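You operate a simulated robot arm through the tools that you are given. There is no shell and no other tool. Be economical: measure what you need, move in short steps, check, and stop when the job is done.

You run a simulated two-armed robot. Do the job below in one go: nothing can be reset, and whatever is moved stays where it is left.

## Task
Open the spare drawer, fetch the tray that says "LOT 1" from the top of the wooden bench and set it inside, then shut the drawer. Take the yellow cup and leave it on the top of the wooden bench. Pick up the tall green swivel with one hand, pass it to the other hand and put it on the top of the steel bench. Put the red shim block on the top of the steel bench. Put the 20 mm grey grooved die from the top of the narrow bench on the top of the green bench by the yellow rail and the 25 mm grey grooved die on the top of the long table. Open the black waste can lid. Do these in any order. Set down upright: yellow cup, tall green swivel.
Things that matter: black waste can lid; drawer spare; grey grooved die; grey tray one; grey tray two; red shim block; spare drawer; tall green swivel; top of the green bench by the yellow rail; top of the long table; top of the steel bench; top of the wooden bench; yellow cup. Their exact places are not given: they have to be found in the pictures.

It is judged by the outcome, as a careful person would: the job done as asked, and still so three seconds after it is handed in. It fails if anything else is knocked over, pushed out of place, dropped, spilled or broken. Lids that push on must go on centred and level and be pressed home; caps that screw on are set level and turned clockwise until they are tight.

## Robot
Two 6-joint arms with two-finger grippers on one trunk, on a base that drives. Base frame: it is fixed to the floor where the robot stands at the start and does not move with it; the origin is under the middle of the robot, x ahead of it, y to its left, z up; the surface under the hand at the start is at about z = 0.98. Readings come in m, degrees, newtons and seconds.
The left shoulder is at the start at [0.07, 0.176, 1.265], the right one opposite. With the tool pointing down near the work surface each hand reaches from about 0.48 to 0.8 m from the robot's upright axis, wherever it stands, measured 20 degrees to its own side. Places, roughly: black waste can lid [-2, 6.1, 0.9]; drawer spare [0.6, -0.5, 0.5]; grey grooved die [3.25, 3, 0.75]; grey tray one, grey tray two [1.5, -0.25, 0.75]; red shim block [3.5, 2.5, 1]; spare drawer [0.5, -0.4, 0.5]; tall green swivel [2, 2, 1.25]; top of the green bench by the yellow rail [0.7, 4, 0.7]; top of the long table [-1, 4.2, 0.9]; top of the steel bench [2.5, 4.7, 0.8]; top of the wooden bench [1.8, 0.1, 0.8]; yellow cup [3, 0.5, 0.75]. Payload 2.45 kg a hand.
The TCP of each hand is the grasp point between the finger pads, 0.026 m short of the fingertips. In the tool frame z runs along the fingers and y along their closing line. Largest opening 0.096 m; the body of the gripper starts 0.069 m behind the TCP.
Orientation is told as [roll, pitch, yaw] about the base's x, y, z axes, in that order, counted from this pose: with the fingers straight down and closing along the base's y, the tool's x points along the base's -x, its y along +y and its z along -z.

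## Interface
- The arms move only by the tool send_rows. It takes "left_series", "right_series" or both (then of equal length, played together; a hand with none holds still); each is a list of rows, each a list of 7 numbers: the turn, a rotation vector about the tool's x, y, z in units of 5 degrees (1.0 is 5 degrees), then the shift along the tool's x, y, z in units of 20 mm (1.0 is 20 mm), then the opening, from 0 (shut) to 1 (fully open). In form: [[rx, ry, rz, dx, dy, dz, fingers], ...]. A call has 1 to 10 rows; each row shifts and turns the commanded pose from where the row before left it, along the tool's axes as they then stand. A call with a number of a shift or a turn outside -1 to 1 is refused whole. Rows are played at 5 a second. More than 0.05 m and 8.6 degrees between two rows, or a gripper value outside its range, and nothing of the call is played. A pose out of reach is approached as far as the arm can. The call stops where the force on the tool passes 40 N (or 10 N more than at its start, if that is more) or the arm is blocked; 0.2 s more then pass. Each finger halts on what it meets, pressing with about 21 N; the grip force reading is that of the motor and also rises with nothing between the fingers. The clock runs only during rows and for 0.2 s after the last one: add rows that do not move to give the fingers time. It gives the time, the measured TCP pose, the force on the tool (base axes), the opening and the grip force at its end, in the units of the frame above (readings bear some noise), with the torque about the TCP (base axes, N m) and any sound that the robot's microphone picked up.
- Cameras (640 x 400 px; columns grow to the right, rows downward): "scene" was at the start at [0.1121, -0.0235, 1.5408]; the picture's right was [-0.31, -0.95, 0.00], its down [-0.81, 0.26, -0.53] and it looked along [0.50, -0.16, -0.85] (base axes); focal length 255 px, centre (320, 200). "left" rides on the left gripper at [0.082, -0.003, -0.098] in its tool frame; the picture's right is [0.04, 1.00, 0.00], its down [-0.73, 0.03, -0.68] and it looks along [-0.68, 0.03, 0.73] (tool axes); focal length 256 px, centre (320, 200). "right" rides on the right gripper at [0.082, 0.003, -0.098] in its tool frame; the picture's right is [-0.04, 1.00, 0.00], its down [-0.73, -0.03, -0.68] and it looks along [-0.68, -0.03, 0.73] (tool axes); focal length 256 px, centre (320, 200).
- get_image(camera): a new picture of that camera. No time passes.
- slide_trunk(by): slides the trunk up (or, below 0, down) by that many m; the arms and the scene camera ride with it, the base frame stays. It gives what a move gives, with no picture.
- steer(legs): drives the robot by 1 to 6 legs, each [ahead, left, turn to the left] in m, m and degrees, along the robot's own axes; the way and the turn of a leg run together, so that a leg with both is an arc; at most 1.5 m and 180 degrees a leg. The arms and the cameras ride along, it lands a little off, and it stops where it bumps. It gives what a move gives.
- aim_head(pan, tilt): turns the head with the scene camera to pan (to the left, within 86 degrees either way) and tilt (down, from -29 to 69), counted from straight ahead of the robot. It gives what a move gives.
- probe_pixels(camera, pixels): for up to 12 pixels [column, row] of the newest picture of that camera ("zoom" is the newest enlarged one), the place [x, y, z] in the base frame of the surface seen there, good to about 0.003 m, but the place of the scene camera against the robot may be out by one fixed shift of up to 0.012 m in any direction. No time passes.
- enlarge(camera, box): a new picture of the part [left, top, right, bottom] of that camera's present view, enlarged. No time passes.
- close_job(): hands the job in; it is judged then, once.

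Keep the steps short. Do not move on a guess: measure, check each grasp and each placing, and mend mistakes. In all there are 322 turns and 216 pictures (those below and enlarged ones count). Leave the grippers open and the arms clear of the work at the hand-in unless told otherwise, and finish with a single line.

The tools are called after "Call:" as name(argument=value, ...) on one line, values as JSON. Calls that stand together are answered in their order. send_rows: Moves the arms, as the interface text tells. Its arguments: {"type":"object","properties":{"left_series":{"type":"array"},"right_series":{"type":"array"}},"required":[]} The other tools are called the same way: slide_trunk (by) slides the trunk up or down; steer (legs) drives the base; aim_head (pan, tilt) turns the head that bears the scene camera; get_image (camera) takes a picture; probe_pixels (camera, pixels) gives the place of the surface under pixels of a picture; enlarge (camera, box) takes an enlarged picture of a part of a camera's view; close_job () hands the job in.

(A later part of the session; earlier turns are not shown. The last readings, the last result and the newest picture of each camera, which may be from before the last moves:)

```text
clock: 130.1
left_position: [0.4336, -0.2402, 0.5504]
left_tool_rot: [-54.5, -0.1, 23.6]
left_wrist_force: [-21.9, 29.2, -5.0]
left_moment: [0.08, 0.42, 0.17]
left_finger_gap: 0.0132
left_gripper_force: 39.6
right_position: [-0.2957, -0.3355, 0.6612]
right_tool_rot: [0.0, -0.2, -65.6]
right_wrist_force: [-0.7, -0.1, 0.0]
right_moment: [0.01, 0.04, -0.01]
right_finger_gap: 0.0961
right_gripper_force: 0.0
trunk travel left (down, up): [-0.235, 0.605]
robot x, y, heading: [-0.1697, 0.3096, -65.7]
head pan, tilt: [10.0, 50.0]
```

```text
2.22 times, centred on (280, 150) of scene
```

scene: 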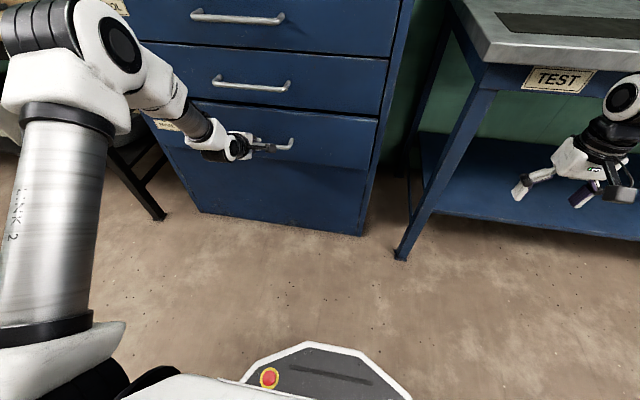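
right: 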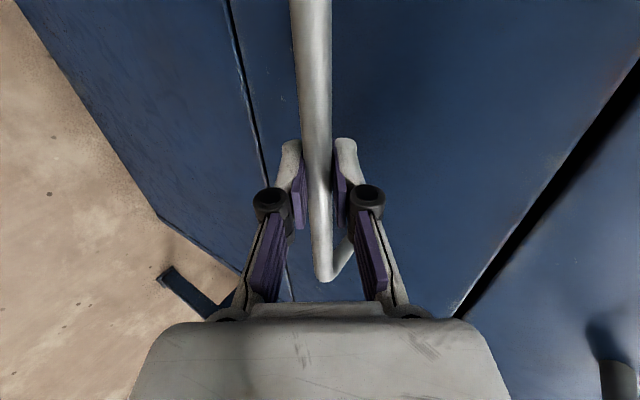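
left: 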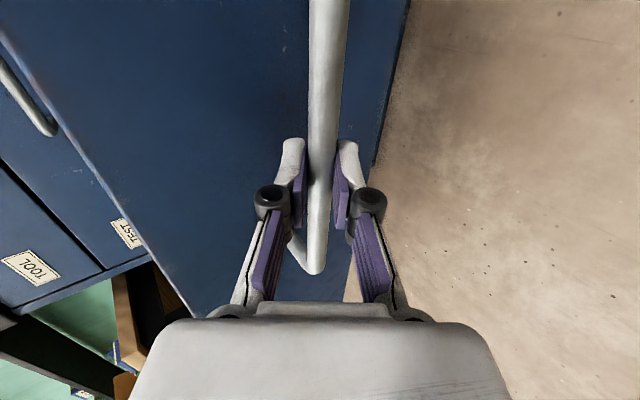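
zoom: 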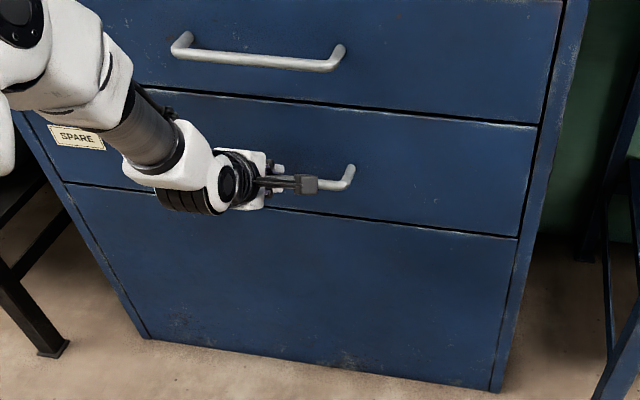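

The drawer is flush and resists, so it's shut. I'll release, retreat, and verify.

Call:
send_rows(left_series=[[0, 0, 0, 0, 0, 0, 0.5], [0, 0, 0, 0, 0, 0, 0.5], [0, 0, 0, 0, 0, -1, 0.5], [0, 0, 0, 0, 0, -1, 0.5], [0, 0, 0, 0, 0, -1, 0.5], [0, 0, 0, 0, 0, -1, 0.5]])

Call:
steer(legs=[[-0.4, 0, 0]])

Call:
slide_trunk(by=0.4)

Call:
get_image(camera="scene")

Call:
send_rows(left_series=[[-1, 0, 0, 0, 0, 0, 1], [-1, 0, 0, 0, 0, 0, 1], [-1, 0, 0, 0, 0, 0, 1], [-1, 0, 0, 0, 0, 0, 1], [-1, 0, 0, 0, 0, 0, 1], [-1, 0, 0, 0, 0, 0, 1], [-1, 0, 0, 0, 0, 0, 1], [-1, 0, 0, 0, 0, 0, 1], [-1, 0, 0, 0, 0, 0, 1], [-1, 0, 0, 0, 0, 0, 1]])

Call:
send_rows(left_series=[[-0.92, 0, 1, 0, 0, 0, 1], [0, 0, 1, 0, 0, 0, 1], [0, 0, 1, 0, 0, 0, 1], [0, 0, 1, 0, 0, 0, 1], [0, 0, 1, 0, 0, 0, 1], [0, 0, 1, 0, 0, 0, 1], [0, 0, 1, 0, 0, 0, 1], [0, 0, 1, 0, 0, 0, 1], [0, 0, 1, 0, 0, 0, 1]])

Call:
send_rows(left_series=[[0, 0, 1, 0, 0, 0, 1], [0, 0, 1, 0, 0, 0, 1], [0, 0, 1, 0, 0, 0, 1], [0, 0, 1, 0, 0, 0, 1], [0, 0, 1, 0, 0, 0, 1], [0, 0, 1, 0, 0, 0, 1], [0, 0, 1, 0, 0, 0, 1], [0, 0, 1, 0, 0, 0, 1], [0, 0, 1, 0, 0, 0, 1]])

Call:
slide_trunk(by=0.2)

```text
clock: 131.5
left_position: [0.4084, -0.1835, 0.5969]
left_tool_rot: [-54.8, -0.1, 23.6]
left_wrist_force: [-0.2, -0.2, 0.0]
left_moment: [0.0, 0.0, -0.01]
left_finger_gap: 0.048
left_gripper_force: 0.0
right_position: [-0.2954, -0.3346, 0.6608]
right_tool_rot: [0.0, 0.0, -65.6]
right_wrist_force: [-0.7, 0.5, 0.1]
right_moment: [-0.02, 0.01, 0.02]
right_finger_gap: 0.096
right_gripper_force: 0.1
trunk travel left (down, up): [-0.235, 0.605]
robot x, y, heading: [-0.1735, 0.3052, -65.7]
head pan, tilt: [10.0, 50.0]
```

```text
clock: 134.1
left_position: [0.2411, 0.1908, 0.5977]
left_tool_rot: [-54.8, -0.1, 24.0]
left_wrist_force: [-0.3, 0.3, -0.2]
left_moment: [0.02, 0.0, -0.02]
left_finger_gap: 0.048
left_gripper_force: 0.1
right_position: [-0.4615, 0.0366, 0.6615]
right_tool_rot: [0.1, -0.1, -65.4]
right_wrist_force: [0.2, 0.8, -0.3]
right_moment: [-0.03, 0.01, 0.03]
right_finger_gap: 0.0961
right_gripper_force: 0.1
trunk travel left (down, up): [-0.235, 0.605]
robot x, y, heading: [-0.3426, 0.6798, -65.3]
head pan, tilt: [10.0, 50.0]
```

```text
clock: 137.9
left_position: [0.2418, 0.1906, 0.9973]
left_tool_rot: [-54.8, -0.1, 23.9]
left_wrist_force: [0.1, -1.0, 0.7]
left_moment: [-0.01, 0.0, -0.02]
left_finger_gap: 0.0481
left_gripper_force: 0.0
right_position: [-0.4619, 0.0361, 1.061]
right_tool_rot: [0.0, -0.2, -65.5]
right_wrist_force: [-0.3, 0.6, -0.2]
right_moment: [0.02, 0.03, -0.02]
right_finger_gap: 0.096
right_gripper_force: 0.0
trunk travel left (down, up): [-0.635, 0.205]
robot x, y, heading: [-0.3452, 0.6799, -65.6]
head pan, tilt: [10.0, 50.0]
```

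```text
171 pictures are left
```

scene: 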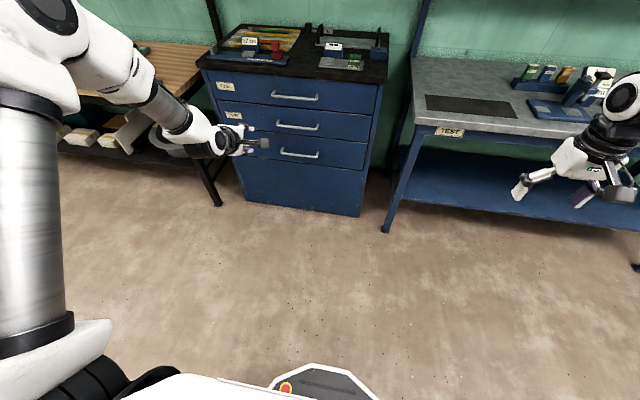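

```text
clock: 140.1
left_position: [0.2423, 0.1901, 0.9968]
left_tool_rot: [-4.7, 0.0, 23.9]
left_wrist_force: [0.4, -0.1, -0.4]
left_moment: [0.0, 0.03, 0.0]
left_finger_gap: 0.096
left_gripper_force: 0.1
left hand out of reach, approached as far as the arm can: row 4
right_position: [-0.461, 0.0356, 1.0611]
right_tool_rot: [0.0, -0.1, -65.3]
right_wrist_force: [0.3, 0.4, -0.4]
right_moment: [-0.01, -0.03, -0.04]
right_finger_gap: 0.0958
right_gripper_force: 0.0
trunk travel left (down, up): [-0.635, 0.205]
robot x, y, heading: [-0.3428, 0.683, -65.4]
head pan, tilt: [10.0, 50.0]
```

```text
clock: 142.1
left_position: [0.2416, 0.1906, 0.9973]
left_tool_rot: [-0.1, -0.4, -21.1]
left_wrist_force: [0.7, 0.5, -0.2]
left_moment: [-0.02, -0.02, 0.01]
left_finger_gap: 0.0961
left_gripper_force: 0.0
right_position: [-0.4626, 0.0357, 1.0604]
right_tool_rot: [0.1, -0.1, -65.4]
right_wrist_force: [0.8, -0.6, 0.3]
right_moment: [-0.01, 0.03, 0.01]
right_finger_gap: 0.096
right_gripper_force: 0.0
trunk travel left (down, up): [-0.635, 0.205]
robot x, y, heading: [-0.3406, 0.6795, -65.2]
head pan, tilt: [10.0, 50.0]
```

```text
clock: 144.1
left_position: [0.2419, 0.1908, 0.9969]
left_tool_rot: [0.3, -0.2, -66.2]
left_wrist_force: [-0.5, 0.1, 0.0]
left_moment: [-0.01, 0.02, -0.02]
left_finger_gap: 0.0957
left_gripper_force: 0.0
right_position: [-0.4611, 0.0356, 1.0615]
right_tool_rot: [0.0, -0.1, -65.4]
right_wrist_force: [0.6, 0.0, -0.2]
right_moment: [0.0, 0.01, -0.02]
right_finger_gap: 0.096
right_gripper_force: 0.1
trunk travel left (down, up): [-0.635, 0.205]
robot x, y, heading: [-0.346, 0.6752, -65.3]
head pan, tilt: [10.0, 50.0]
```

```text
clock: 146.3
left_position: [0.2425, 0.1901, 1.1971]
left_tool_rot: [0.4, -0.2, -66.1]
left_wrist_force: [-0.6, 0.4, -1.0]
left_moment: [0.03, 0.01, 0.0]
left_finger_gap: 0.0959
left_gripper_force: 0.2
right_position: [-0.4607, 0.0364, 1.2604]
right_tool_rot: [0.0, -0.1, -65.4]
right_wrist_force: [-0.4, -0.7, -0.4]
right_moment: [0.0, 0.02, 0.0]
right_finger_gap: 0.0958
right_gripper_force: 0.1
trunk travel left (down, up): [-0.835, 0.005]
robot x, y, heading: [-0.3416, 0.6812, -65.6]
head pan, tilt: [10.0, 50.0]
```

Drawer is shut with the tray inside. Next is the yellow cup: I'll turn left, drive along the bench and look ahead.

Call:
steer(legs=[[-0.3, 0, 0], [0, 0, 65.6], [1.2, 0, 0]])

Call:
aim_head(pan=0, tilt=25)

Call:
get_image(camera="scene")

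Call:
aim_head(pan=60, tilt=25)

Call:
get_image(camera="scene")

```text
clock: 157.1
left_position: [1.4733, 1.2446, 1.1977]
left_tool_rot: [0.3, -0.3, -2.7]
left_wrist_force: [-1.6, 0.8, 0.9]
left_moment: [0.01, -0.02, 0.01]
left_finger_gap: 0.0962
left_gripper_force: 0.0
right_position: [1.2943, 0.5454, 1.2612]
right_tool_rot: [0.0, 0.0, -2.2]
right_wrist_force: [1.4, -0.2, 0.6]
right_moment: [0.02, -0.05, -0.02]
right_finger_gap: 0.0959
right_gripper_force: 0.1
trunk travel left (down, up): [-0.835, 0.005]
robot x, y, heading: [0.776, 0.9418, -2.1]
head pan, tilt: [10.0, 50.0]
```

```text
clock: 158.0
left_position: [1.4735, 1.2451, 1.1961]
left_tool_rot: [0.3, -0.2, -2.8]
left_wrist_force: [-0.6, 0.0, 0.2]
left_moment: [-0.02, 0.03, -0.03]
left_finger_gap: 0.0962
left_gripper_force: 0.0
right_position: [1.2959, 0.5459, 1.2597]
right_tool_rot: [0.0, -0.1, -2.0]
right_wrist_force: [0.1, -0.2, -0.8]
right_moment: [0.01, -0.01, 0.02]
right_finger_gap: 0.0959
right_gripper_force: 0.1
trunk travel left (down, up): [-0.835, 0.005]
robot x, y, heading: [0.7749, 0.9428, -1.9]
head pan, tilt: [0.0, 25.0]
```

```text
170 pictures are left
```

scene: 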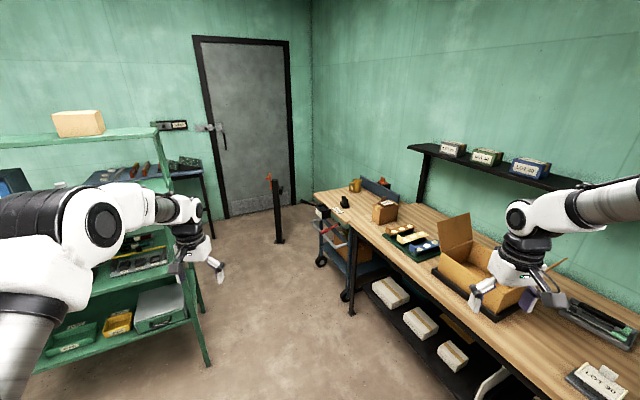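

```text
clock: 159.3
left_position: [1.4729, 1.2457, 1.1972]
left_tool_rot: [0.4, -0.2, -2.7]
left_wrist_force: [-0.6, -0.4, 0.2]
left_moment: [0.0, -0.01, 0.0]
left_finger_gap: 0.0961
left_gripper_force: 0.1
right_position: [1.2958, 0.5455, 1.2599]
right_tool_rot: [-0.1, -0.1, -2.1]
right_wrist_force: [0.2, -0.7, 0.5]
right_moment: [0.03, 0.02, -0.03]
right_finger_gap: 0.0958
right_gripper_force: 0.0
trunk travel left (down, up): [-0.835, 0.005]
robot x, y, heading: [0.7722, 0.941, -2.0]
head pan, tilt: [60.0, 25.0]
```

```text
169 pictures are left
```

scene: 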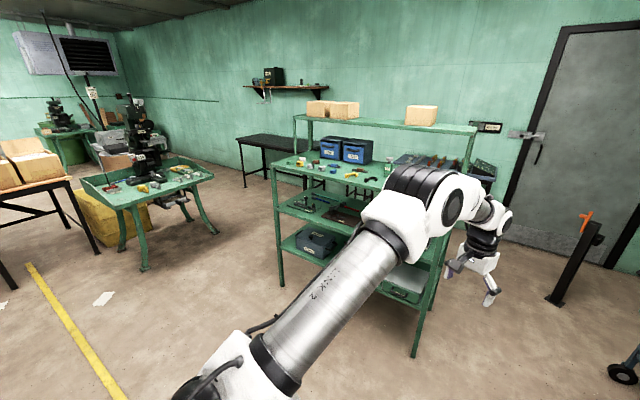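

A yellow object sits at the far end of the bench, around pixel (355,186). I'll look closer.

Call:
aim_head(pan=0, tilt=25)

Call:
enlarge(camera="scene", box=[290, 165, 420, 300])

Call:
probe_pixels(camera="zoom", pixels=[[300, 100], [340, 90], [380, 120], [240, 190], [200, 120], [160, 185], [430, 70], [280, 160]])

```text
clock: 160.6
left_position: [1.4725, 1.244, 1.1964]
left_tool_rot: [0.3, -0.1, -2.7]
left_wrist_force: [0.3, 0.9, 0.6]
left_moment: [-0.02, 0.0, -0.03]
left_finger_gap: 0.0962
left_gripper_force: 0.0
right_position: [1.2958, 0.5453, 1.2605]
right_tool_rot: [0.0, -0.1, -2.1]
right_wrist_force: [0.3, 0.3, -0.9]
right_moment: [-0.01, 0.01, 0.02]
right_finger_gap: 0.0959
right_gripper_force: 0.1
trunk travel left (down, up): [-0.835, 0.005]
robot x, y, heading: [0.773, 0.9412, -1.9]
head pan, tilt: [0.0, 25.0]
```

```text
2.96 times, centred on (355, 232) of scene
```

zoom: 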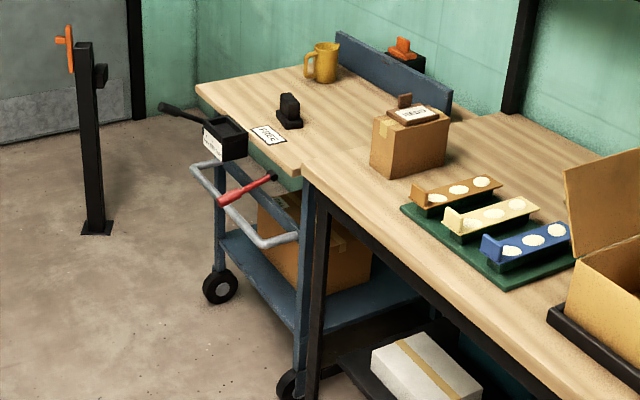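

```text
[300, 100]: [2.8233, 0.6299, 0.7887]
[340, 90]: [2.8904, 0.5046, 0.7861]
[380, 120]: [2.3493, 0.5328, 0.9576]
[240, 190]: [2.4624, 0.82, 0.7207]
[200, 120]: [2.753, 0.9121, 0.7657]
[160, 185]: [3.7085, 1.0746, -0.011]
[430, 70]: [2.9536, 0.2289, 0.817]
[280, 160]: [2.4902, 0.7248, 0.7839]
```

The cup stands on the trolley top at the bench end. I'll drive up, facing the bench again, and strafe to it.

Call:
probe_pixels(camera="zoom", pixels=[[322, 60], [325, 45], [308, 60], [280, 245], [185, 110], [230, 130], [255, 185], [370, 60], [290, 108]])

Call:
steer(legs=[[0.85, 0.2, 0], [0, 0, -64], [0, 0.7, 0]])

Call:
aim_head(pan=10, tilt=45)

Call:
get_image(camera="scene")

```text
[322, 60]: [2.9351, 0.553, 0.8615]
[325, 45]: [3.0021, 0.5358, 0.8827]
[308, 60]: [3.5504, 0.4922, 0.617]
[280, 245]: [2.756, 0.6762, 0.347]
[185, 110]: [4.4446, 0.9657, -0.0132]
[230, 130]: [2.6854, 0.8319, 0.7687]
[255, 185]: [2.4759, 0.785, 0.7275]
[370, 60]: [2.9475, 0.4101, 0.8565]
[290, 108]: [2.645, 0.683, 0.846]
```

```text
clock: 171.5
left_position: [2.8611, 0.8939, 1.1966]
left_tool_rot: [0.3, -0.2, -67.4]
left_wrist_force: [0.2, -0.9, 0.1]
left_moment: [-0.01, -0.01, -0.01]
left_finger_gap: 0.096
left_gripper_force: 0.2
right_position: [2.1531, 0.7543, 1.2608]
right_tool_rot: [0.1, -0.2, -66.7]
right_wrist_force: [-0.2, 0.3, -0.2]
right_moment: [0.02, -0.02, 0.02]
right_finger_gap: 0.0957
right_gripper_force: 0.1
trunk travel left (down, up): [-0.835, 0.005]
robot x, y, heading: [2.2893, 1.3913, -66.7]
head pan, tilt: [0.0, 25.0]
```

```text
clock: 172.4
left_position: [2.8624, 0.8944, 1.1975]
left_tool_rot: [0.3, -0.2, -67.3]
left_wrist_force: [1.1, -0.5, 0.6]
left_moment: [-0.03, -0.03, -0.01]
left_finger_gap: 0.0959
left_gripper_force: 0.1
right_position: [2.1535, 0.7541, 1.2605]
right_tool_rot: [-0.1, -0.1, -66.8]
right_wrist_force: [0.5, 0.3, 0.1]
right_moment: [0.0, 0.02, 0.0]
right_finger_gap: 0.0963
right_gripper_force: 0.0
trunk travel left (down, up): [-0.835, 0.005]
robot x, y, heading: [2.2907, 1.3937, -66.6]
head pan, tilt: [10.0, 45.0]
```

```text
167 pictures are left
```

scene: 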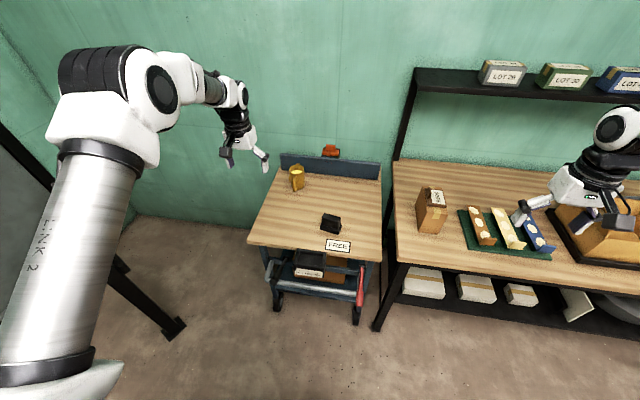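

I'll enlarge the cup and probe it.

Call:
enlarge(camera="scene", box=[240, 140, 400, 310])

Call:
probe_pixels(camera="scene", pixels=[[297, 185], [297, 166], [291, 172], [303, 172], [302, 184], [297, 193], [258, 240], [378, 255], [310, 285], [280, 210], [435, 180], [440, 255]])

```text
2.35 times, centred on (320, 225) of scene
```

zoom: 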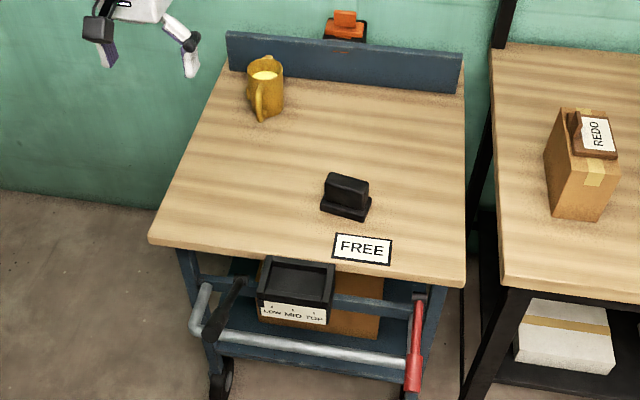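

```text
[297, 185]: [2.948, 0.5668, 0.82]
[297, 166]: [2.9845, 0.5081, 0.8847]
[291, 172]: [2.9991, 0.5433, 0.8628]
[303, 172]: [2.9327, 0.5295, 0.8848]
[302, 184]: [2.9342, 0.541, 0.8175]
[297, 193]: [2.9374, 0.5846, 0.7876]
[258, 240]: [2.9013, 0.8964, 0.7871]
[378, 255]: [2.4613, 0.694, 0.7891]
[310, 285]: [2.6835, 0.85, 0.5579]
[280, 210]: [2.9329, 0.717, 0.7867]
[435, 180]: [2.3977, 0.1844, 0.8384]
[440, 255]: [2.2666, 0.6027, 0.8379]
```

The cup centre is near (2.967, 0.525), height 0.787–0.885, and its handle faces me. I'll measure the base front height before going close.

Call:
aim_head(pan=0, tilt=58)

Call:
get_image(camera="scene")

Call:
probe_pixels(camera="scene", pixels=[[320, 325], [320, 335], [320, 345], [300, 335], [345, 335]])

```text
clock: 173.1
left_position: [2.8617, 0.8931, 1.1971]
left_tool_rot: [0.3, -0.2, -67.5]
left_wrist_force: [-0.4, 1.0, -0.3]
left_moment: [0.01, 0.02, 0.0]
left_finger_gap: 0.0959
left_gripper_force: 0.0
right_position: [2.1544, 0.7541, 1.261]
right_tool_rot: [-0.1, -0.1, -66.6]
right_wrist_force: [-0.3, 0.2, -0.1]
right_moment: [-0.01, -0.02, 0.03]
right_finger_gap: 0.0958
right_gripper_force: 0.1
trunk travel left (down, up): [-0.835, 0.005]
robot x, y, heading: [2.2918, 1.3907, -66.6]
head pan, tilt: [0.0, 58.0]
```

```text
165 pictures are left
```

scene: 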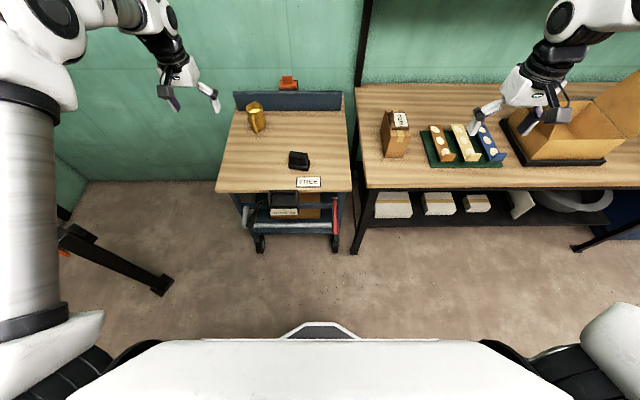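

```text
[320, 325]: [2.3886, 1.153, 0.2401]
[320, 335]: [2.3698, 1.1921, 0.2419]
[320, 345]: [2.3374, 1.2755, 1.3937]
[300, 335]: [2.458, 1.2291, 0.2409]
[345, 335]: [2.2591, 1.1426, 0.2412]
```

The base top is only 0.24 m high and its front at 0.257 m, so it passes under the trolley rail. I'll go 0.33 m ahead and check the cup from the left hand.

Call:
steer(legs=[[0.33, 0, 0.8]])

Call:
get_image(camera="left")

```text
clock: 175.3
left_position: [3.0024, 0.6017, 1.1993]
left_tool_rot: [0.2, -0.3, -66.5]
left_wrist_force: [-0.7, 0.8, 1.0]
left_moment: [-0.03, -0.03, 0.02]
left_finger_gap: 0.096
left_gripper_force: 0.1
right_position: [2.2958, 0.4525, 1.2616]
right_tool_rot: [0.0, -0.2, -65.8]
right_wrist_force: [0.3, 0.6, 0.0]
right_moment: [0.0, 0.01, 0.0]
right_finger_gap: 0.096
right_gripper_force: 0.1
trunk travel left (down, up): [-0.835, 0.005]
robot x, y, heading: [2.4246, 1.0908, -65.8]
head pan, tilt: [0.0, 58.0]
```

```text
164 pictures are left
```

left: 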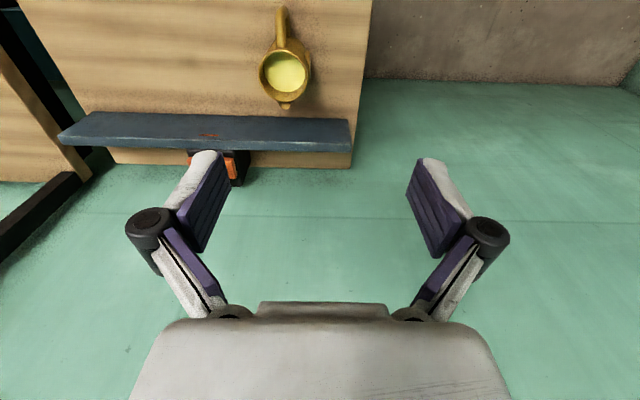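

The cup holds liquid, so it must stay level. I'll probe its rim, handle and spout.

Call:
enlarge(camera="left", box=[235, 0, 335, 115])

Call:
probe_pixels(camera="left", pixels=[[262, 73], [308, 73], [285, 53], [285, 104], [285, 75], [281, 20], [264, 80], [305, 82], [240, 60], [285, 97]])

```text
3.48 times, centred on (285, 58) of left
```

zoom: 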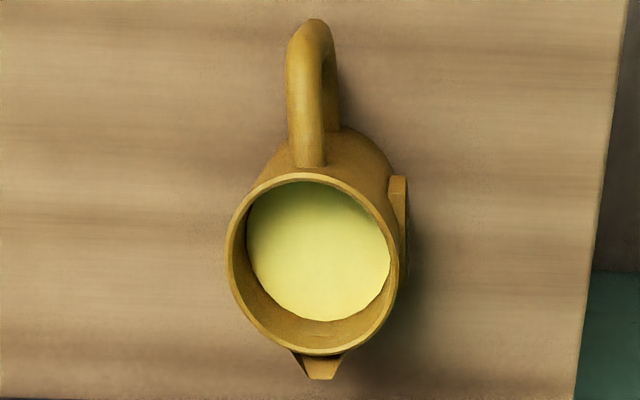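

```text
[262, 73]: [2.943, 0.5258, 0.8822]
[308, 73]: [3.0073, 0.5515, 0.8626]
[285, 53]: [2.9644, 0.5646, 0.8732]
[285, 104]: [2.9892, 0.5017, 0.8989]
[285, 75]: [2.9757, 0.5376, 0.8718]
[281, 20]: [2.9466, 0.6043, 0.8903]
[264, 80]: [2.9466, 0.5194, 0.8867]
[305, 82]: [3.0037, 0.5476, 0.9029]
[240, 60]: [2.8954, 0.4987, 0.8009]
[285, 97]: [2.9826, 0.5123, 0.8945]
```

Cup centre (2.977, 0.538), rim z 0.90. I'll align over it, lower the trunk 0.2 m, and recheck.

Call:
send_rows(left_series=[[0, 0, 0, -0.6, -0.6, 0, 1], [0, 0, 0, -0.6, -0.6, 0, 1], [0, 0, 0, -0.6, -0.6, 0, 1], [0, 0, 0, -0.6, -0.6, 0, 1]])

Call:
slide_trunk(by=-0.2)

Call:
get_image(camera="left")

```text
clock: 176.3
left_position: [2.9771, 0.5359, 1.1958]
left_tool_rot: [0.3, -0.2, -66.5]
left_wrist_force: [-1.0, 0.0, 0.8]
left_moment: [0.01, 0.0, -0.01]
left_finger_gap: 0.0957
left_gripper_force: 0.1
right_position: [2.2971, 0.4471, 1.2605]
right_tool_rot: [0.0, 0.0, -65.7]
right_wrist_force: [0.1, 0.0, -0.3]
right_moment: [0.04, -0.03, 0.02]
right_finger_gap: 0.0957
right_gripper_force: 0.1
trunk travel left (down, up): [-0.835, 0.005]
robot x, y, heading: [2.4241, 1.0916, -65.9]
head pan, tilt: [0.0, 58.0]
```

```text
clock: 178.5
left_position: [2.9774, 0.5365, 0.9959]
left_tool_rot: [0.3, -0.2, -66.6]
left_wrist_force: [0.3, -0.1, 0.9]
left_moment: [0.02, -0.02, 0.0]
left_finger_gap: 0.0962
left_gripper_force: 0.1
right_position: [2.2958, 0.451, 1.0604]
right_tool_rot: [0.1, 0.0, -65.8]
right_wrist_force: [-1.0, 0.5, 0.7]
right_moment: [-0.02, -0.01, -0.01]
right_finger_gap: 0.0961
right_gripper_force: 0.1
trunk travel left (down, up): [-0.635, 0.205]
robot x, y, heading: [2.4218, 1.0893, -66.0]
head pan, tilt: [0.0, 58.0]
```

```text
162 pictures are left
```

left: 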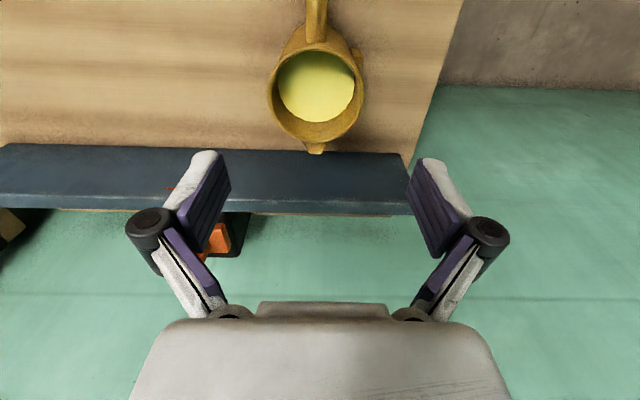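

Nearly centred. I'll nudge 3 mm and descend 0.09 m, then look.

Call:
send_rows(left_series=[[0, 0, 0, 0, -0.17, 0.5, 1], [0, 0, 0, 0, 0, 1, 1], [0, 0, 0, 0, 0, 1, 1], [0, 0, 0, 0, 0, 1, 1], [0, 0, 0, 0, 0, 1, 1]])

Call:
get_image(camera="left")

```text
clock: 179.7
left_position: [2.9742, 0.5352, 0.9067]
left_tool_rot: [0.3, -0.2, -66.4]
left_wrist_force: [0.1, -0.4, -0.2]
left_moment: [-0.01, 0.02, 0.0]
left_finger_gap: 0.0962
left_gripper_force: 0.0
right_position: [2.2969, 0.4491, 1.0613]
right_tool_rot: [0.0, 0.0, -65.8]
right_wrist_force: [0.2, 0.1, 0.3]
right_moment: [0.03, 0.0, 0.04]
right_finger_gap: 0.0961
right_gripper_force: 0.1
trunk travel left (down, up): [-0.635, 0.205]
robot x, y, heading: [2.423, 1.0877, -65.9]
head pan, tilt: [0.0, 58.0]
```

```text
161 pictures are left
```

left: 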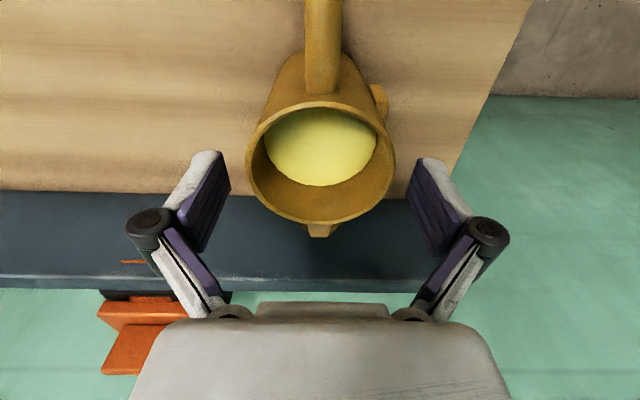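

Centred. I'll descend 63 mm and close.

Call:
send_rows(left_series=[[0, 0, 0, 0, 0, 0.8, 1], [0, 0, 0, 0, 0, 0.8, 1], [0, 0, 0, 0, 0, 0.8, 1], [0, 0, 0, 0, 0, 0.75, 1], [0, 0, 0, 0, 0, 0, 0.7], [0, 0, 0, 0, 0, 0, 0.5], [0, 0, 0, 0, 0, 0, 0.4], [0, 0, 0, 0, 0, 0, 0.4]])

Call:
get_image(camera="left")

```text
clock: 181.1
left_position: [2.9751, 0.5333, 0.8543]
left_tool_rot: [0.4, -1.2, -66.5]
left_wrist_force: [-0.4, 0.7, 21.5]
left_moment: [0.18, 0.15, 0.06]
left_finger_gap: 0.0842
left_gripper_force: 21.2
right_position: [2.2948, 0.4511, 1.0622]
right_tool_rot: [-0.1, -0.3, -65.8]
right_wrist_force: [0.6, -0.6, -0.4]
right_moment: [0.0, -0.01, 0.01]
right_finger_gap: 0.0959
right_gripper_force: 0.1
trunk travel left (down, up): [-0.635, 0.205]
robot x, y, heading: [2.4205, 1.0905, -66.2]
head pan, tilt: [0.0, 58.0]
stopped in row 6 (left hand): the force on the tool passed its limit at 41 N (the readings are from after the stop); the commanded pose is now the measured one
```

```text
160 pictures are left
```

left: 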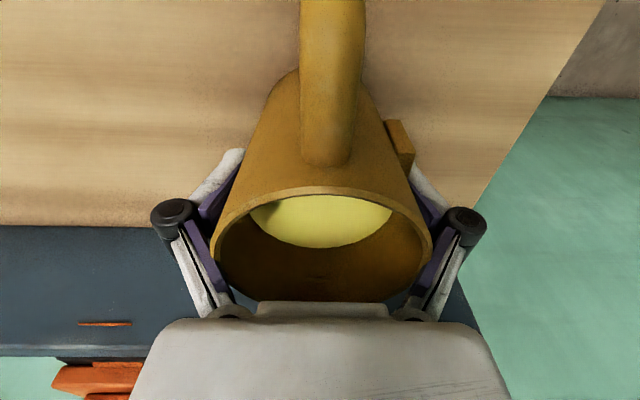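

The palm touched the rim. I'll reopen, rise 15 mm and close again.

Call:
send_rows(left_series=[[0, 0, 0, 0, 0, 0, 1], [0, 0, 0, 0, 0, -0.75, 1], [0, 0, 0, 0, 0, 0, 1]])

Call:
send_rows(left_series=[[0, 0, 0, 0, 0, 0, 0.8], [0, 0, 0, 0, 0, 0, 0.6], [0, 0, 0, 0, 0, 0, 0.4], [0, 0, 0, 0, 0, 0, 0.4]])

Call:
get_image(camera="left")

```text
clock: 181.8
left_position: [2.9759, 0.5333, 0.8636]
left_tool_rot: [0.4, -0.7, -66.5]
left_wrist_force: [-0.6, 0.1, -0.3]
left_moment: [-0.01, -0.04, -0.01]
left_finger_gap: 0.0959
left_gripper_force: 0.0
right_position: [2.2966, 0.4509, 1.0604]
right_tool_rot: [-0.1, -0.2, -65.7]
right_wrist_force: [-0.8, 0.2, 0.4]
right_moment: [-0.02, -0.01, 0.03]
right_finger_gap: 0.096
right_gripper_force: 0.1
trunk travel left (down, up): [-0.635, 0.205]
robot x, y, heading: [2.4232, 1.0937, -65.9]
head pan, tilt: [0.0, 58.0]
```

```text
clock: 182.8
left_position: [2.975, 0.5313, 0.8637]
left_tool_rot: [0.4, -0.9, -66.5]
left_wrist_force: [3.2, -4.1, 12.1]
left_moment: [0.14, 0.05, -0.04]
left_finger_gap: 0.0689
left_gripper_force: 20.6
right_position: [2.2962, 0.4499, 1.062]
right_tool_rot: [0.0, -0.1, -65.9]
right_wrist_force: [0.2, 0.1, 1.1]
right_moment: [-0.01, 0.01, -0.03]
right_finger_gap: 0.0958
right_gripper_force: 0.0
trunk travel left (down, up): [-0.635, 0.205]
robot x, y, heading: [2.4224, 1.0905, -65.9]
head pan, tilt: [0.0, 58.0]
```

```text
159 pictures are left
```

left: 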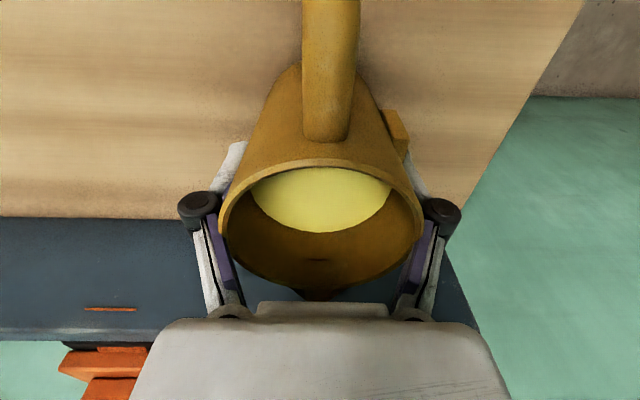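

Gripped at 69 mm. I'll lift very gently by 15 mm and check.

Call:
send_rows(left_series=[[0, 0, 0, 0, 0, -0.2, 0.4], [0, 0, 0, 0, 0, -0.2, 0.4], [0, 0, 0, 0, 0, -0.2, 0.4], [0, 0, 0, 0, 0, -0.2, 0.4], [0, 0, 0, 0, 0, 0, 0.4]])

Call:
get_image(camera="left")

Call:
enlarge(camera="scene", box=[140, 40, 380, 200])

```text
clock: 184.1
left_position: [2.9768, 0.5328, 0.881]
left_tool_rot: [0.2, -0.7, -66.5]
left_wrist_force: [-0.1, -0.2, -1.7]
left_moment: [-0.02, -0.04, -0.02]
left_finger_gap: 0.0661
left_gripper_force: 20.9
right_position: [2.2963, 0.4498, 1.0617]
right_tool_rot: [0.0, -0.1, -65.9]
right_wrist_force: [-0.7, -0.3, 0.6]
right_moment: [0.01, -0.04, -0.01]
right_finger_gap: 0.0961
right_gripper_force: 0.1
trunk travel left (down, up): [-0.635, 0.205]
robot x, y, heading: [2.4252, 1.0907, -65.7]
head pan, tilt: [0.0, 58.0]
```

```text
158 pictures are left
```

left: 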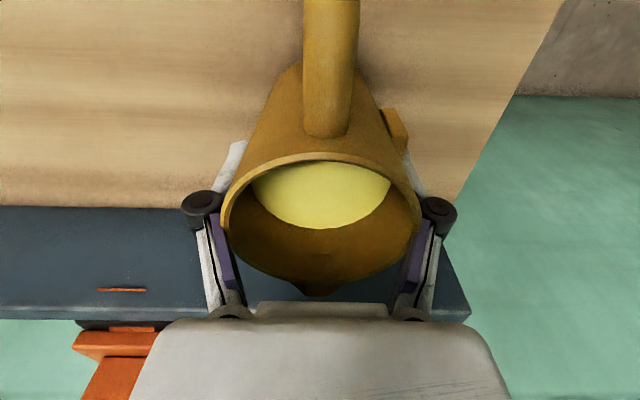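

```text
2.50 times, centred on (260, 120) of scene
```

zoom: 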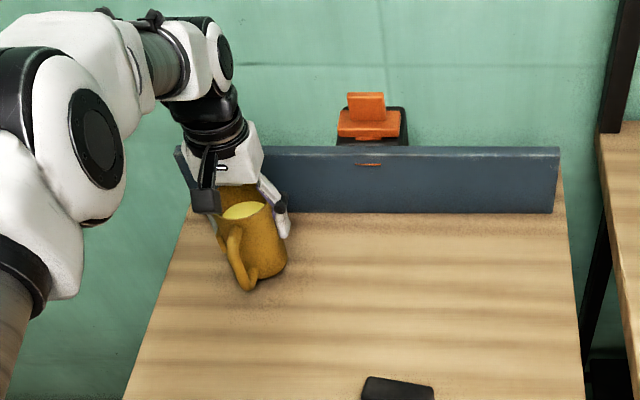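

The cup seems to ride along. I'll lift another 50 mm and check for slip.

Call:
send_rows(left_series=[[0, 0, 0, 0, 0, -0.4, 0.35], [0, 0, 0, 0, 0, -0.5, 0.35], [0, 0, 0, 0, 0, -0.5, 0.35], [0, 0, 0, 0, 0, -0.5, 0.35], [0, 0, 0, 0, 0, -0.5, 0.35], [0, 0, 0, 0, 0, 0, 0.35]])

Call:
get_image(camera="left")

Call:
enlarge(camera="scene", box=[140, 20, 380, 200])

```text
clock: 185.4
left_position: [2.9755, 0.5335, 0.9271]
left_tool_rot: [0.2, -0.7, -66.5]
left_wrist_force: [0.5, 0.4, -2.9]
left_moment: [-0.06, -0.02, -0.04]
left_finger_gap: 0.0664
left_gripper_force: 21.4
right_position: [2.2961, 0.4495, 1.0602]
right_tool_rot: [-0.1, -0.1, -65.9]
right_wrist_force: [-1.1, -0.4, 0.5]
right_moment: [0.02, 0.02, -0.02]
right_finger_gap: 0.0962
right_gripper_force: 0.0
trunk travel left (down, up): [-0.635, 0.205]
robot x, y, heading: [2.4244, 1.0919, -66.1]
head pan, tilt: [0.0, 58.0]
```

```text
156 pictures are left
```

left: 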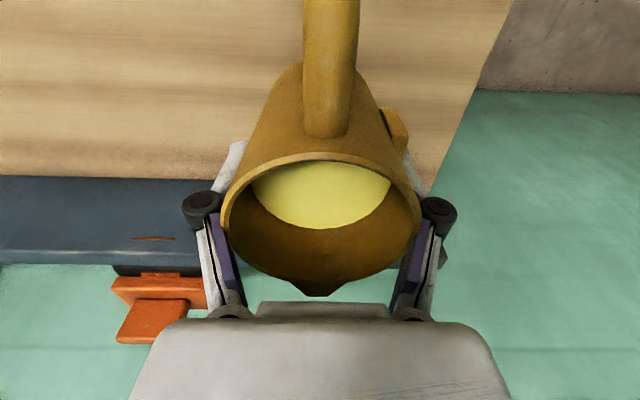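

```text
2.22 times, centred on (260, 110) of scene
```

zoom: 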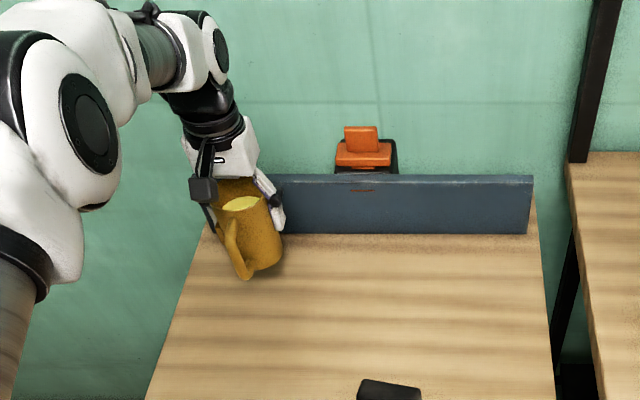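

The cup is held firmly. I'll raise the trunk 0.18 m, back off 0.1 m, then strafe right to the bench end behind the REDO box and look there.

Call:
slide_trunk(by=0.18)

Call:
steer(legs=[[-0.12, 0, 0]])

Call:
aim_head(pan=-8, tilt=45)

Call:
get_image(camera="scene")

```text
clock: 187.4
left_position: [2.9758, 0.5332, 1.1073]
left_tool_rot: [0.3, -0.6, -66.6]
left_wrist_force: [0.7, 0.1, -3.3]
left_moment: [-0.06, -0.01, 0.03]
left_finger_gap: 0.0664
left_gripper_force: 20.9
right_position: [2.2961, 0.4487, 1.2407]
right_tool_rot: [0.0, -0.2, -65.9]
right_wrist_force: [0.6, 0.5, -0.1]
right_moment: [0.01, 0.01, 0.03]
right_finger_gap: 0.0959
right_gripper_force: 0.0
trunk travel left (down, up): [-0.815, 0.025]
robot x, y, heading: [2.4215, 1.0859, -65.8]
head pan, tilt: [0.0, 58.0]
```

```text
clock: 188.7
left_position: [2.9294, 0.6388, 1.1044]
left_tool_rot: [0.3, -0.7, -66.4]
left_wrist_force: [1.1, 0.9, -2.5]
left_moment: [-0.06, 0.0, 0.01]
left_finger_gap: 0.0663
left_gripper_force: 20.7
right_position: [2.2514, 0.5533, 1.2391]
right_tool_rot: [0.0, 0.1, -65.8]
right_wrist_force: [1.0, -0.6, -0.5]
right_moment: [0.04, 0.01, 0.01]
right_finger_gap: 0.0961
right_gripper_force: 0.0
trunk travel left (down, up): [-0.815, 0.025]
robot x, y, heading: [2.3757, 1.1962, -65.8]
head pan, tilt: [0.0, 58.0]
```

```text
clock: 189.4
left_position: [2.9291, 0.6411, 1.1061]
left_tool_rot: [0.3, -0.8, -66.4]
left_wrist_force: [-0.8, 0.4, -2.8]
left_moment: [-0.1, -0.03, -0.01]
left_finger_gap: 0.0662
left_gripper_force: 21.0
right_position: [2.25, 0.5569, 1.2418]
right_tool_rot: [0.1, -0.2, -65.6]
right_wrist_force: [-0.6, 0.5, -0.3]
right_moment: [-0.01, -0.01, 0.0]
right_finger_gap: 0.096
right_gripper_force: 0.1
trunk travel left (down, up): [-0.815, 0.025]
robot x, y, heading: [2.3758, 1.2013, -65.9]
head pan, tilt: [-8.0, 45.0]
```

```text
154 pictures are left
```

scene: 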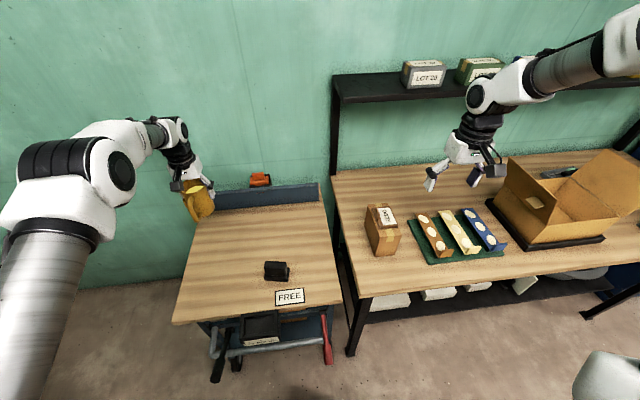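

Call:
probe_pixels(camera="scene", pixels=[[375, 190], [350, 190], [400, 192], [342, 215], [352, 255], [380, 205], [367, 215], [400, 250], [340, 175], [335, 90], [415, 195], [372, 257]])

```text
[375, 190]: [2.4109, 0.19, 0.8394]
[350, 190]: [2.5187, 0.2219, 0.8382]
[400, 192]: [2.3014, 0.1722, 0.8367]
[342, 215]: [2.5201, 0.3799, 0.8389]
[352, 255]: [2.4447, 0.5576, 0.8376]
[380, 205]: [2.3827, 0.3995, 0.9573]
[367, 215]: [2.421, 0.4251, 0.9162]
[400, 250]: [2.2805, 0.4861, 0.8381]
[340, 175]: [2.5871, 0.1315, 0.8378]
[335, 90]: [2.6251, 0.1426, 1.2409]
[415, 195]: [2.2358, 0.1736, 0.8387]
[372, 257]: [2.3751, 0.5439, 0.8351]
```

Free bench surface behind the REDO box; my target is (2.42, 0.27). I'll strafe right 0.614 m, then ahead 0.13 m.

Call:
steer(legs=[[0, -0.614, 0]])

Call:
steer(legs=[[0.13, 0, 0]])

Call:
aim_head(pan=15, tilt=45)

Call:
get_image(camera="scene")

Call:
get_image(camera="left")

```text
clock: 192.9
left_position: [2.3604, 0.3847, 1.1058]
left_tool_rot: [0.3, -0.7, -66.6]
left_wrist_force: [0.2, -0.1, -2.5]
left_moment: [-0.06, -0.04, 0.0]
left_finger_gap: 0.0662
left_gripper_force: 20.6
right_position: [1.6821, 0.3013, 1.2415]
right_tool_rot: [-0.1, -0.1, -65.7]
right_wrist_force: [-0.1, 0.0, 0.1]
right_moment: [0.0, 0.05, 0.02]
right_finger_gap: 0.096
right_gripper_force: 0.1
trunk travel left (down, up): [-0.815, 0.025]
robot x, y, heading: [1.8108, 0.9404, -65.9]
head pan, tilt: [-8.0, 45.0]
```

```text
clock: 194.2
left_position: [2.4094, 0.2677, 1.1087]
left_tool_rot: [0.4, -0.8, -66.6]
left_wrist_force: [0.4, 0.7, -2.9]
left_moment: [-0.03, 0.0, 0.05]
left_finger_gap: 0.0662
left_gripper_force: 20.9
right_position: [1.7307, 0.1849, 1.2411]
right_tool_rot: [0.0, -0.1, -66.1]
right_wrist_force: [0.9, -0.2, -0.6]
right_moment: [-0.02, -0.02, 0.0]
right_finger_gap: 0.0958
right_gripper_force: 0.1
trunk travel left (down, up): [-0.815, 0.025]
robot x, y, heading: [1.8614, 0.829, -65.9]
head pan, tilt: [-8.0, 45.0]
```

```text
clock: 195.1
left_position: [2.4096, 0.2679, 1.1066]
left_tool_rot: [0.3, -0.7, -66.7]
left_wrist_force: [0.7, -0.6, -2.6]
left_moment: [-0.05, -0.05, -0.03]
left_finger_gap: 0.066
left_gripper_force: 21.2
right_position: [1.7299, 0.1868, 1.2421]
right_tool_rot: [0.0, -0.1, -65.9]
right_wrist_force: [0.8, -0.2, 0.0]
right_moment: [0.03, -0.01, -0.01]
right_finger_gap: 0.0962
right_gripper_force: 0.1
trunk travel left (down, up): [-0.815, 0.025]
robot x, y, heading: [1.8545, 0.8246, -65.8]
head pan, tilt: [15.0, 45.0]
```

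```text
153 pictures are left
```

scene: 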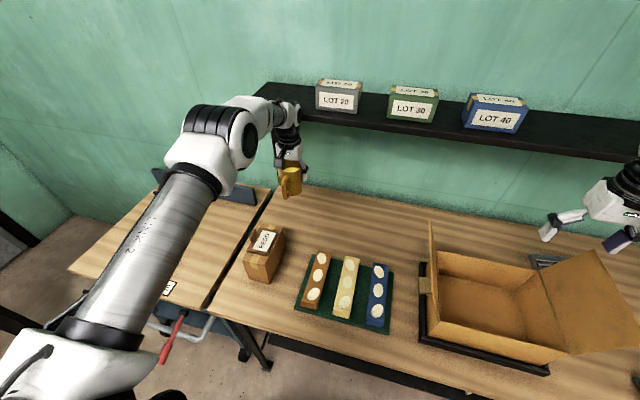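

```text
152 pictures are left
```

left: 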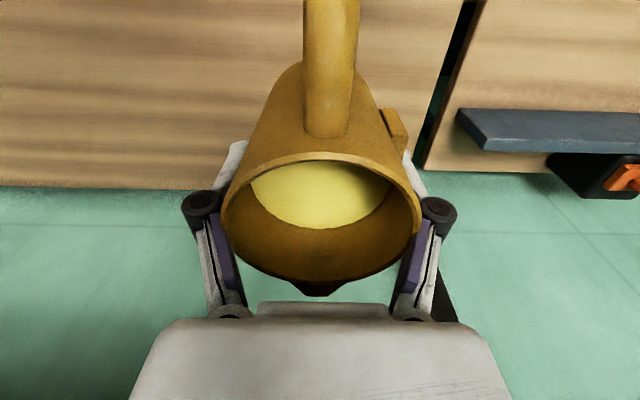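

Clear. I'll lower the trunk 0.1 m, then the arm to just above the surface.

Call:
slide_trunk(by=-0.1)

Call:
send_rows(left_series=[[0, 0, 0, 0, 0, 0.6, 0.35], [0, 0, 0, 0, 0, 0.8, 0.35], [0, 0, 0, 0, 0, 0.8, 0.35], [0, 0, 0, 0, 0, 0.8, 0.35], [0, 0, 0, 0, 0, 0.5, 0.35], [0, 0, 0, 0, 0, 0, 0.35]])

Call:
enlarge(camera="scene", box=[220, 120, 360, 290])

```text
clock: 196.4
left_position: [2.4102, 0.2676, 1.0066]
left_tool_rot: [0.3, -0.7, -66.6]
left_wrist_force: [0.8, 0.1, -3.2]
left_moment: [-0.06, -0.03, -0.01]
left_finger_gap: 0.0663
left_gripper_force: 20.9
right_position: [1.7312, 0.185, 1.1402]
right_tool_rot: [-0.1, -0.1, -66.0]
right_wrist_force: [1.4, 0.0, 0.7]
right_moment: [-0.02, 0.03, 0.03]
right_finger_gap: 0.096
right_gripper_force: 0.0
trunk travel left (down, up): [-0.715, 0.125]
robot x, y, heading: [1.8607, 0.8277, -66.0]
head pan, tilt: [15.0, 45.0]
```

```text
clock: 197.8
left_position: [2.4114, 0.2673, 0.9376]
left_tool_rot: [0.3, -0.7, -66.6]
left_wrist_force: [-0.7, -0.4, -3.2]
left_moment: [-0.06, -0.03, 0.0]
left_finger_gap: 0.0663
left_gripper_force: 21.2
right_position: [1.7312, 0.1855, 1.1404]
right_tool_rot: [0.0, -0.1, -66.0]
right_wrist_force: [-0.4, 0.4, -0.6]
right_moment: [-0.01, 0.0, -0.01]
right_finger_gap: 0.0961
right_gripper_force: 0.0
trunk travel left (down, up): [-0.715, 0.125]
robot x, y, heading: [1.8585, 0.8275, -66.4]
head pan, tilt: [15.0, 45.0]
```

```text
2.35 times, centred on (290, 205) of scene
```

zoom: 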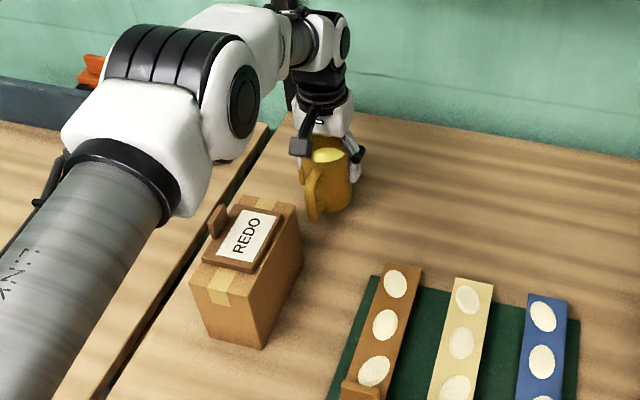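

Clear of the box. I'll descend in small steps until contact.

Call:
send_rows(left_series=[[0, 0, 0, 0, 0, 0.3, 0.35], [0, 0, 0, 0, 0, 0.25, 0.35], [0, 0, 0, 0, 0, 0.2, 0.35], [0, 0, 0, 0, 0, 0, 0.35]])

Call:
send_rows(left_series=[[0, 0, 0, 0, 0, 0.2, 0.35], [0, 0, 0, 0, 0, 0, 0.35]])

```text
clock: 198.8
left_position: [2.4118, 0.2674, 0.9215]
left_tool_rot: [0.3, -0.7, -66.7]
left_wrist_force: [-0.6, -0.2, -2.5]
left_moment: [-0.1, -0.03, 0.01]
left_finger_gap: 0.0661
left_gripper_force: 21.7
right_position: [1.7317, 0.1841, 1.1409]
right_tool_rot: [0.0, 0.0, -66.1]
right_wrist_force: [0.2, 0.6, 0.6]
right_moment: [0.04, -0.04, 0.02]
right_finger_gap: 0.096
right_gripper_force: 0.1
trunk travel left (down, up): [-0.715, 0.125]
robot x, y, heading: [1.8589, 0.8321, -66.0]
head pan, tilt: [15.0, 45.0]
```

```text
clock: 199.4
left_position: [2.4111, 0.2669, 0.9177]
left_tool_rot: [0.3, -0.7, -66.6]
left_wrist_force: [0.1, 0.2, -2.7]
left_moment: [-0.04, -0.04, -0.02]
left_finger_gap: 0.0665
left_gripper_force: 21.1
right_position: [1.7326, 0.1854, 1.1398]
right_tool_rot: [0.0, -0.1, -66.0]
right_wrist_force: [-0.4, 0.5, -0.2]
right_moment: [0.01, 0.02, 0.02]
right_finger_gap: 0.0959
right_gripper_force: 0.0
trunk travel left (down, up): [-0.715, 0.125]
robot x, y, heading: [1.863, 0.8265, -66.0]
head pan, tilt: [15.0, 45.0]
```

Call:
send_rows(left_series=[[0, 0, 0, 0, 0, 0.15, 0.35], [0, 0, 0, 0, 0, 0.15, 0.35], [0, 0, 0, 0, 0, 0, 0.35]])

```text
clock: 200.2
left_position: [2.4113, 0.2691, 0.9172]
left_tool_rot: [0.4, -1.3, -66.7]
left_wrist_force: [12.8, -4.4, 34.5]
left_moment: [0.49, 0.14, -0.15]
left_finger_gap: 0.0664
left_gripper_force: 21.3
right_position: [1.7296, 0.1883, 1.1433]
right_tool_rot: [0.0, -0.5, -65.9]
right_wrist_force: [-0.6, -0.2, 0.1]
right_moment: [-0.01, -0.01, 0.0]
right_finger_gap: 0.0961
right_gripper_force: 0.0
trunk travel left (down, up): [-0.715, 0.125]
robot x, y, heading: [1.8665, 0.8225, -65.9]
head pan, tilt: [15.0, 45.0]
```

Contact made. I'll ease up 4 mm, then open slowly.

Call:
send_rows(left_series=[[0, 0, 0, 0, 0, -0.22, 0.35], [0, 0, 0, 0, 0, 0, 0.35]])

Call:
send_rows(left_series=[[0, 0, 0, 0, 0, 0, 0.72], [0, 0, 0, 0, 0, 0, 0.8], [0, 0, 0, 0, 0, 0, 1], [0, 0, 0, 0, 0, 0, 1]])

Call:
get_image(camera="left")

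```text
clock: 200.8
left_position: [2.4102, 0.2689, 0.9169]
left_tool_rot: [0.3, -0.9, -66.6]
left_wrist_force: [8.0, -5.1, 20.8]
left_moment: [-0.14, 0.18, 0.06]
left_finger_gap: 0.0666
left_gripper_force: 20.8
right_position: [1.7284, 0.187, 1.1418]
right_tool_rot: [0.0, -0.1, -65.9]
right_wrist_force: [0.1, -0.2, -0.8]
right_moment: [0.01, -0.01, 0.02]
right_finger_gap: 0.0956
right_gripper_force: 0.0
trunk travel left (down, up): [-0.715, 0.125]
robot x, y, heading: [1.8579, 0.8274, -66.2]
head pan, tilt: [15.0, 45.0]
```

```text
clock: 201.8
left_position: [2.4106, 0.2669, 0.915]
left_tool_rot: [0.3, -0.7, -66.8]
left_wrist_force: [0.6, 0.0, 1.0]
left_moment: [0.02, 0.04, 0.0]
left_finger_gap: 0.0958
left_gripper_force: 0.0
right_position: [1.7301, 0.1853, 1.1404]
right_tool_rot: [0.0, -0.1, -66.1]
right_wrist_force: [0.3, 0.0, -0.9]
right_moment: [0.03, -0.03, -0.02]
right_finger_gap: 0.096
right_gripper_force: 0.1
trunk travel left (down, up): [-0.715, 0.125]
robot x, y, heading: [1.8596, 0.8269, -66.0]
head pan, tilt: [15.0, 45.0]
```

```text
150 pictures are left
```

left: 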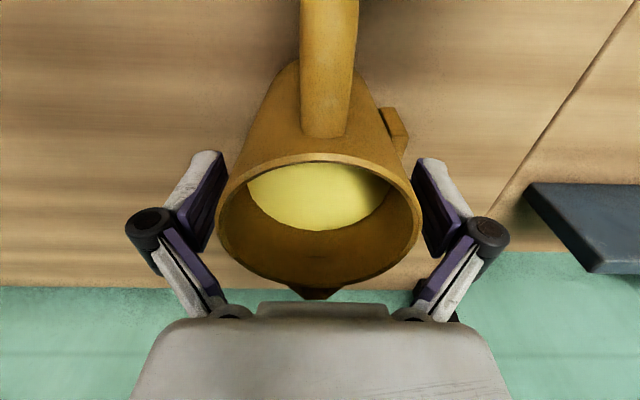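

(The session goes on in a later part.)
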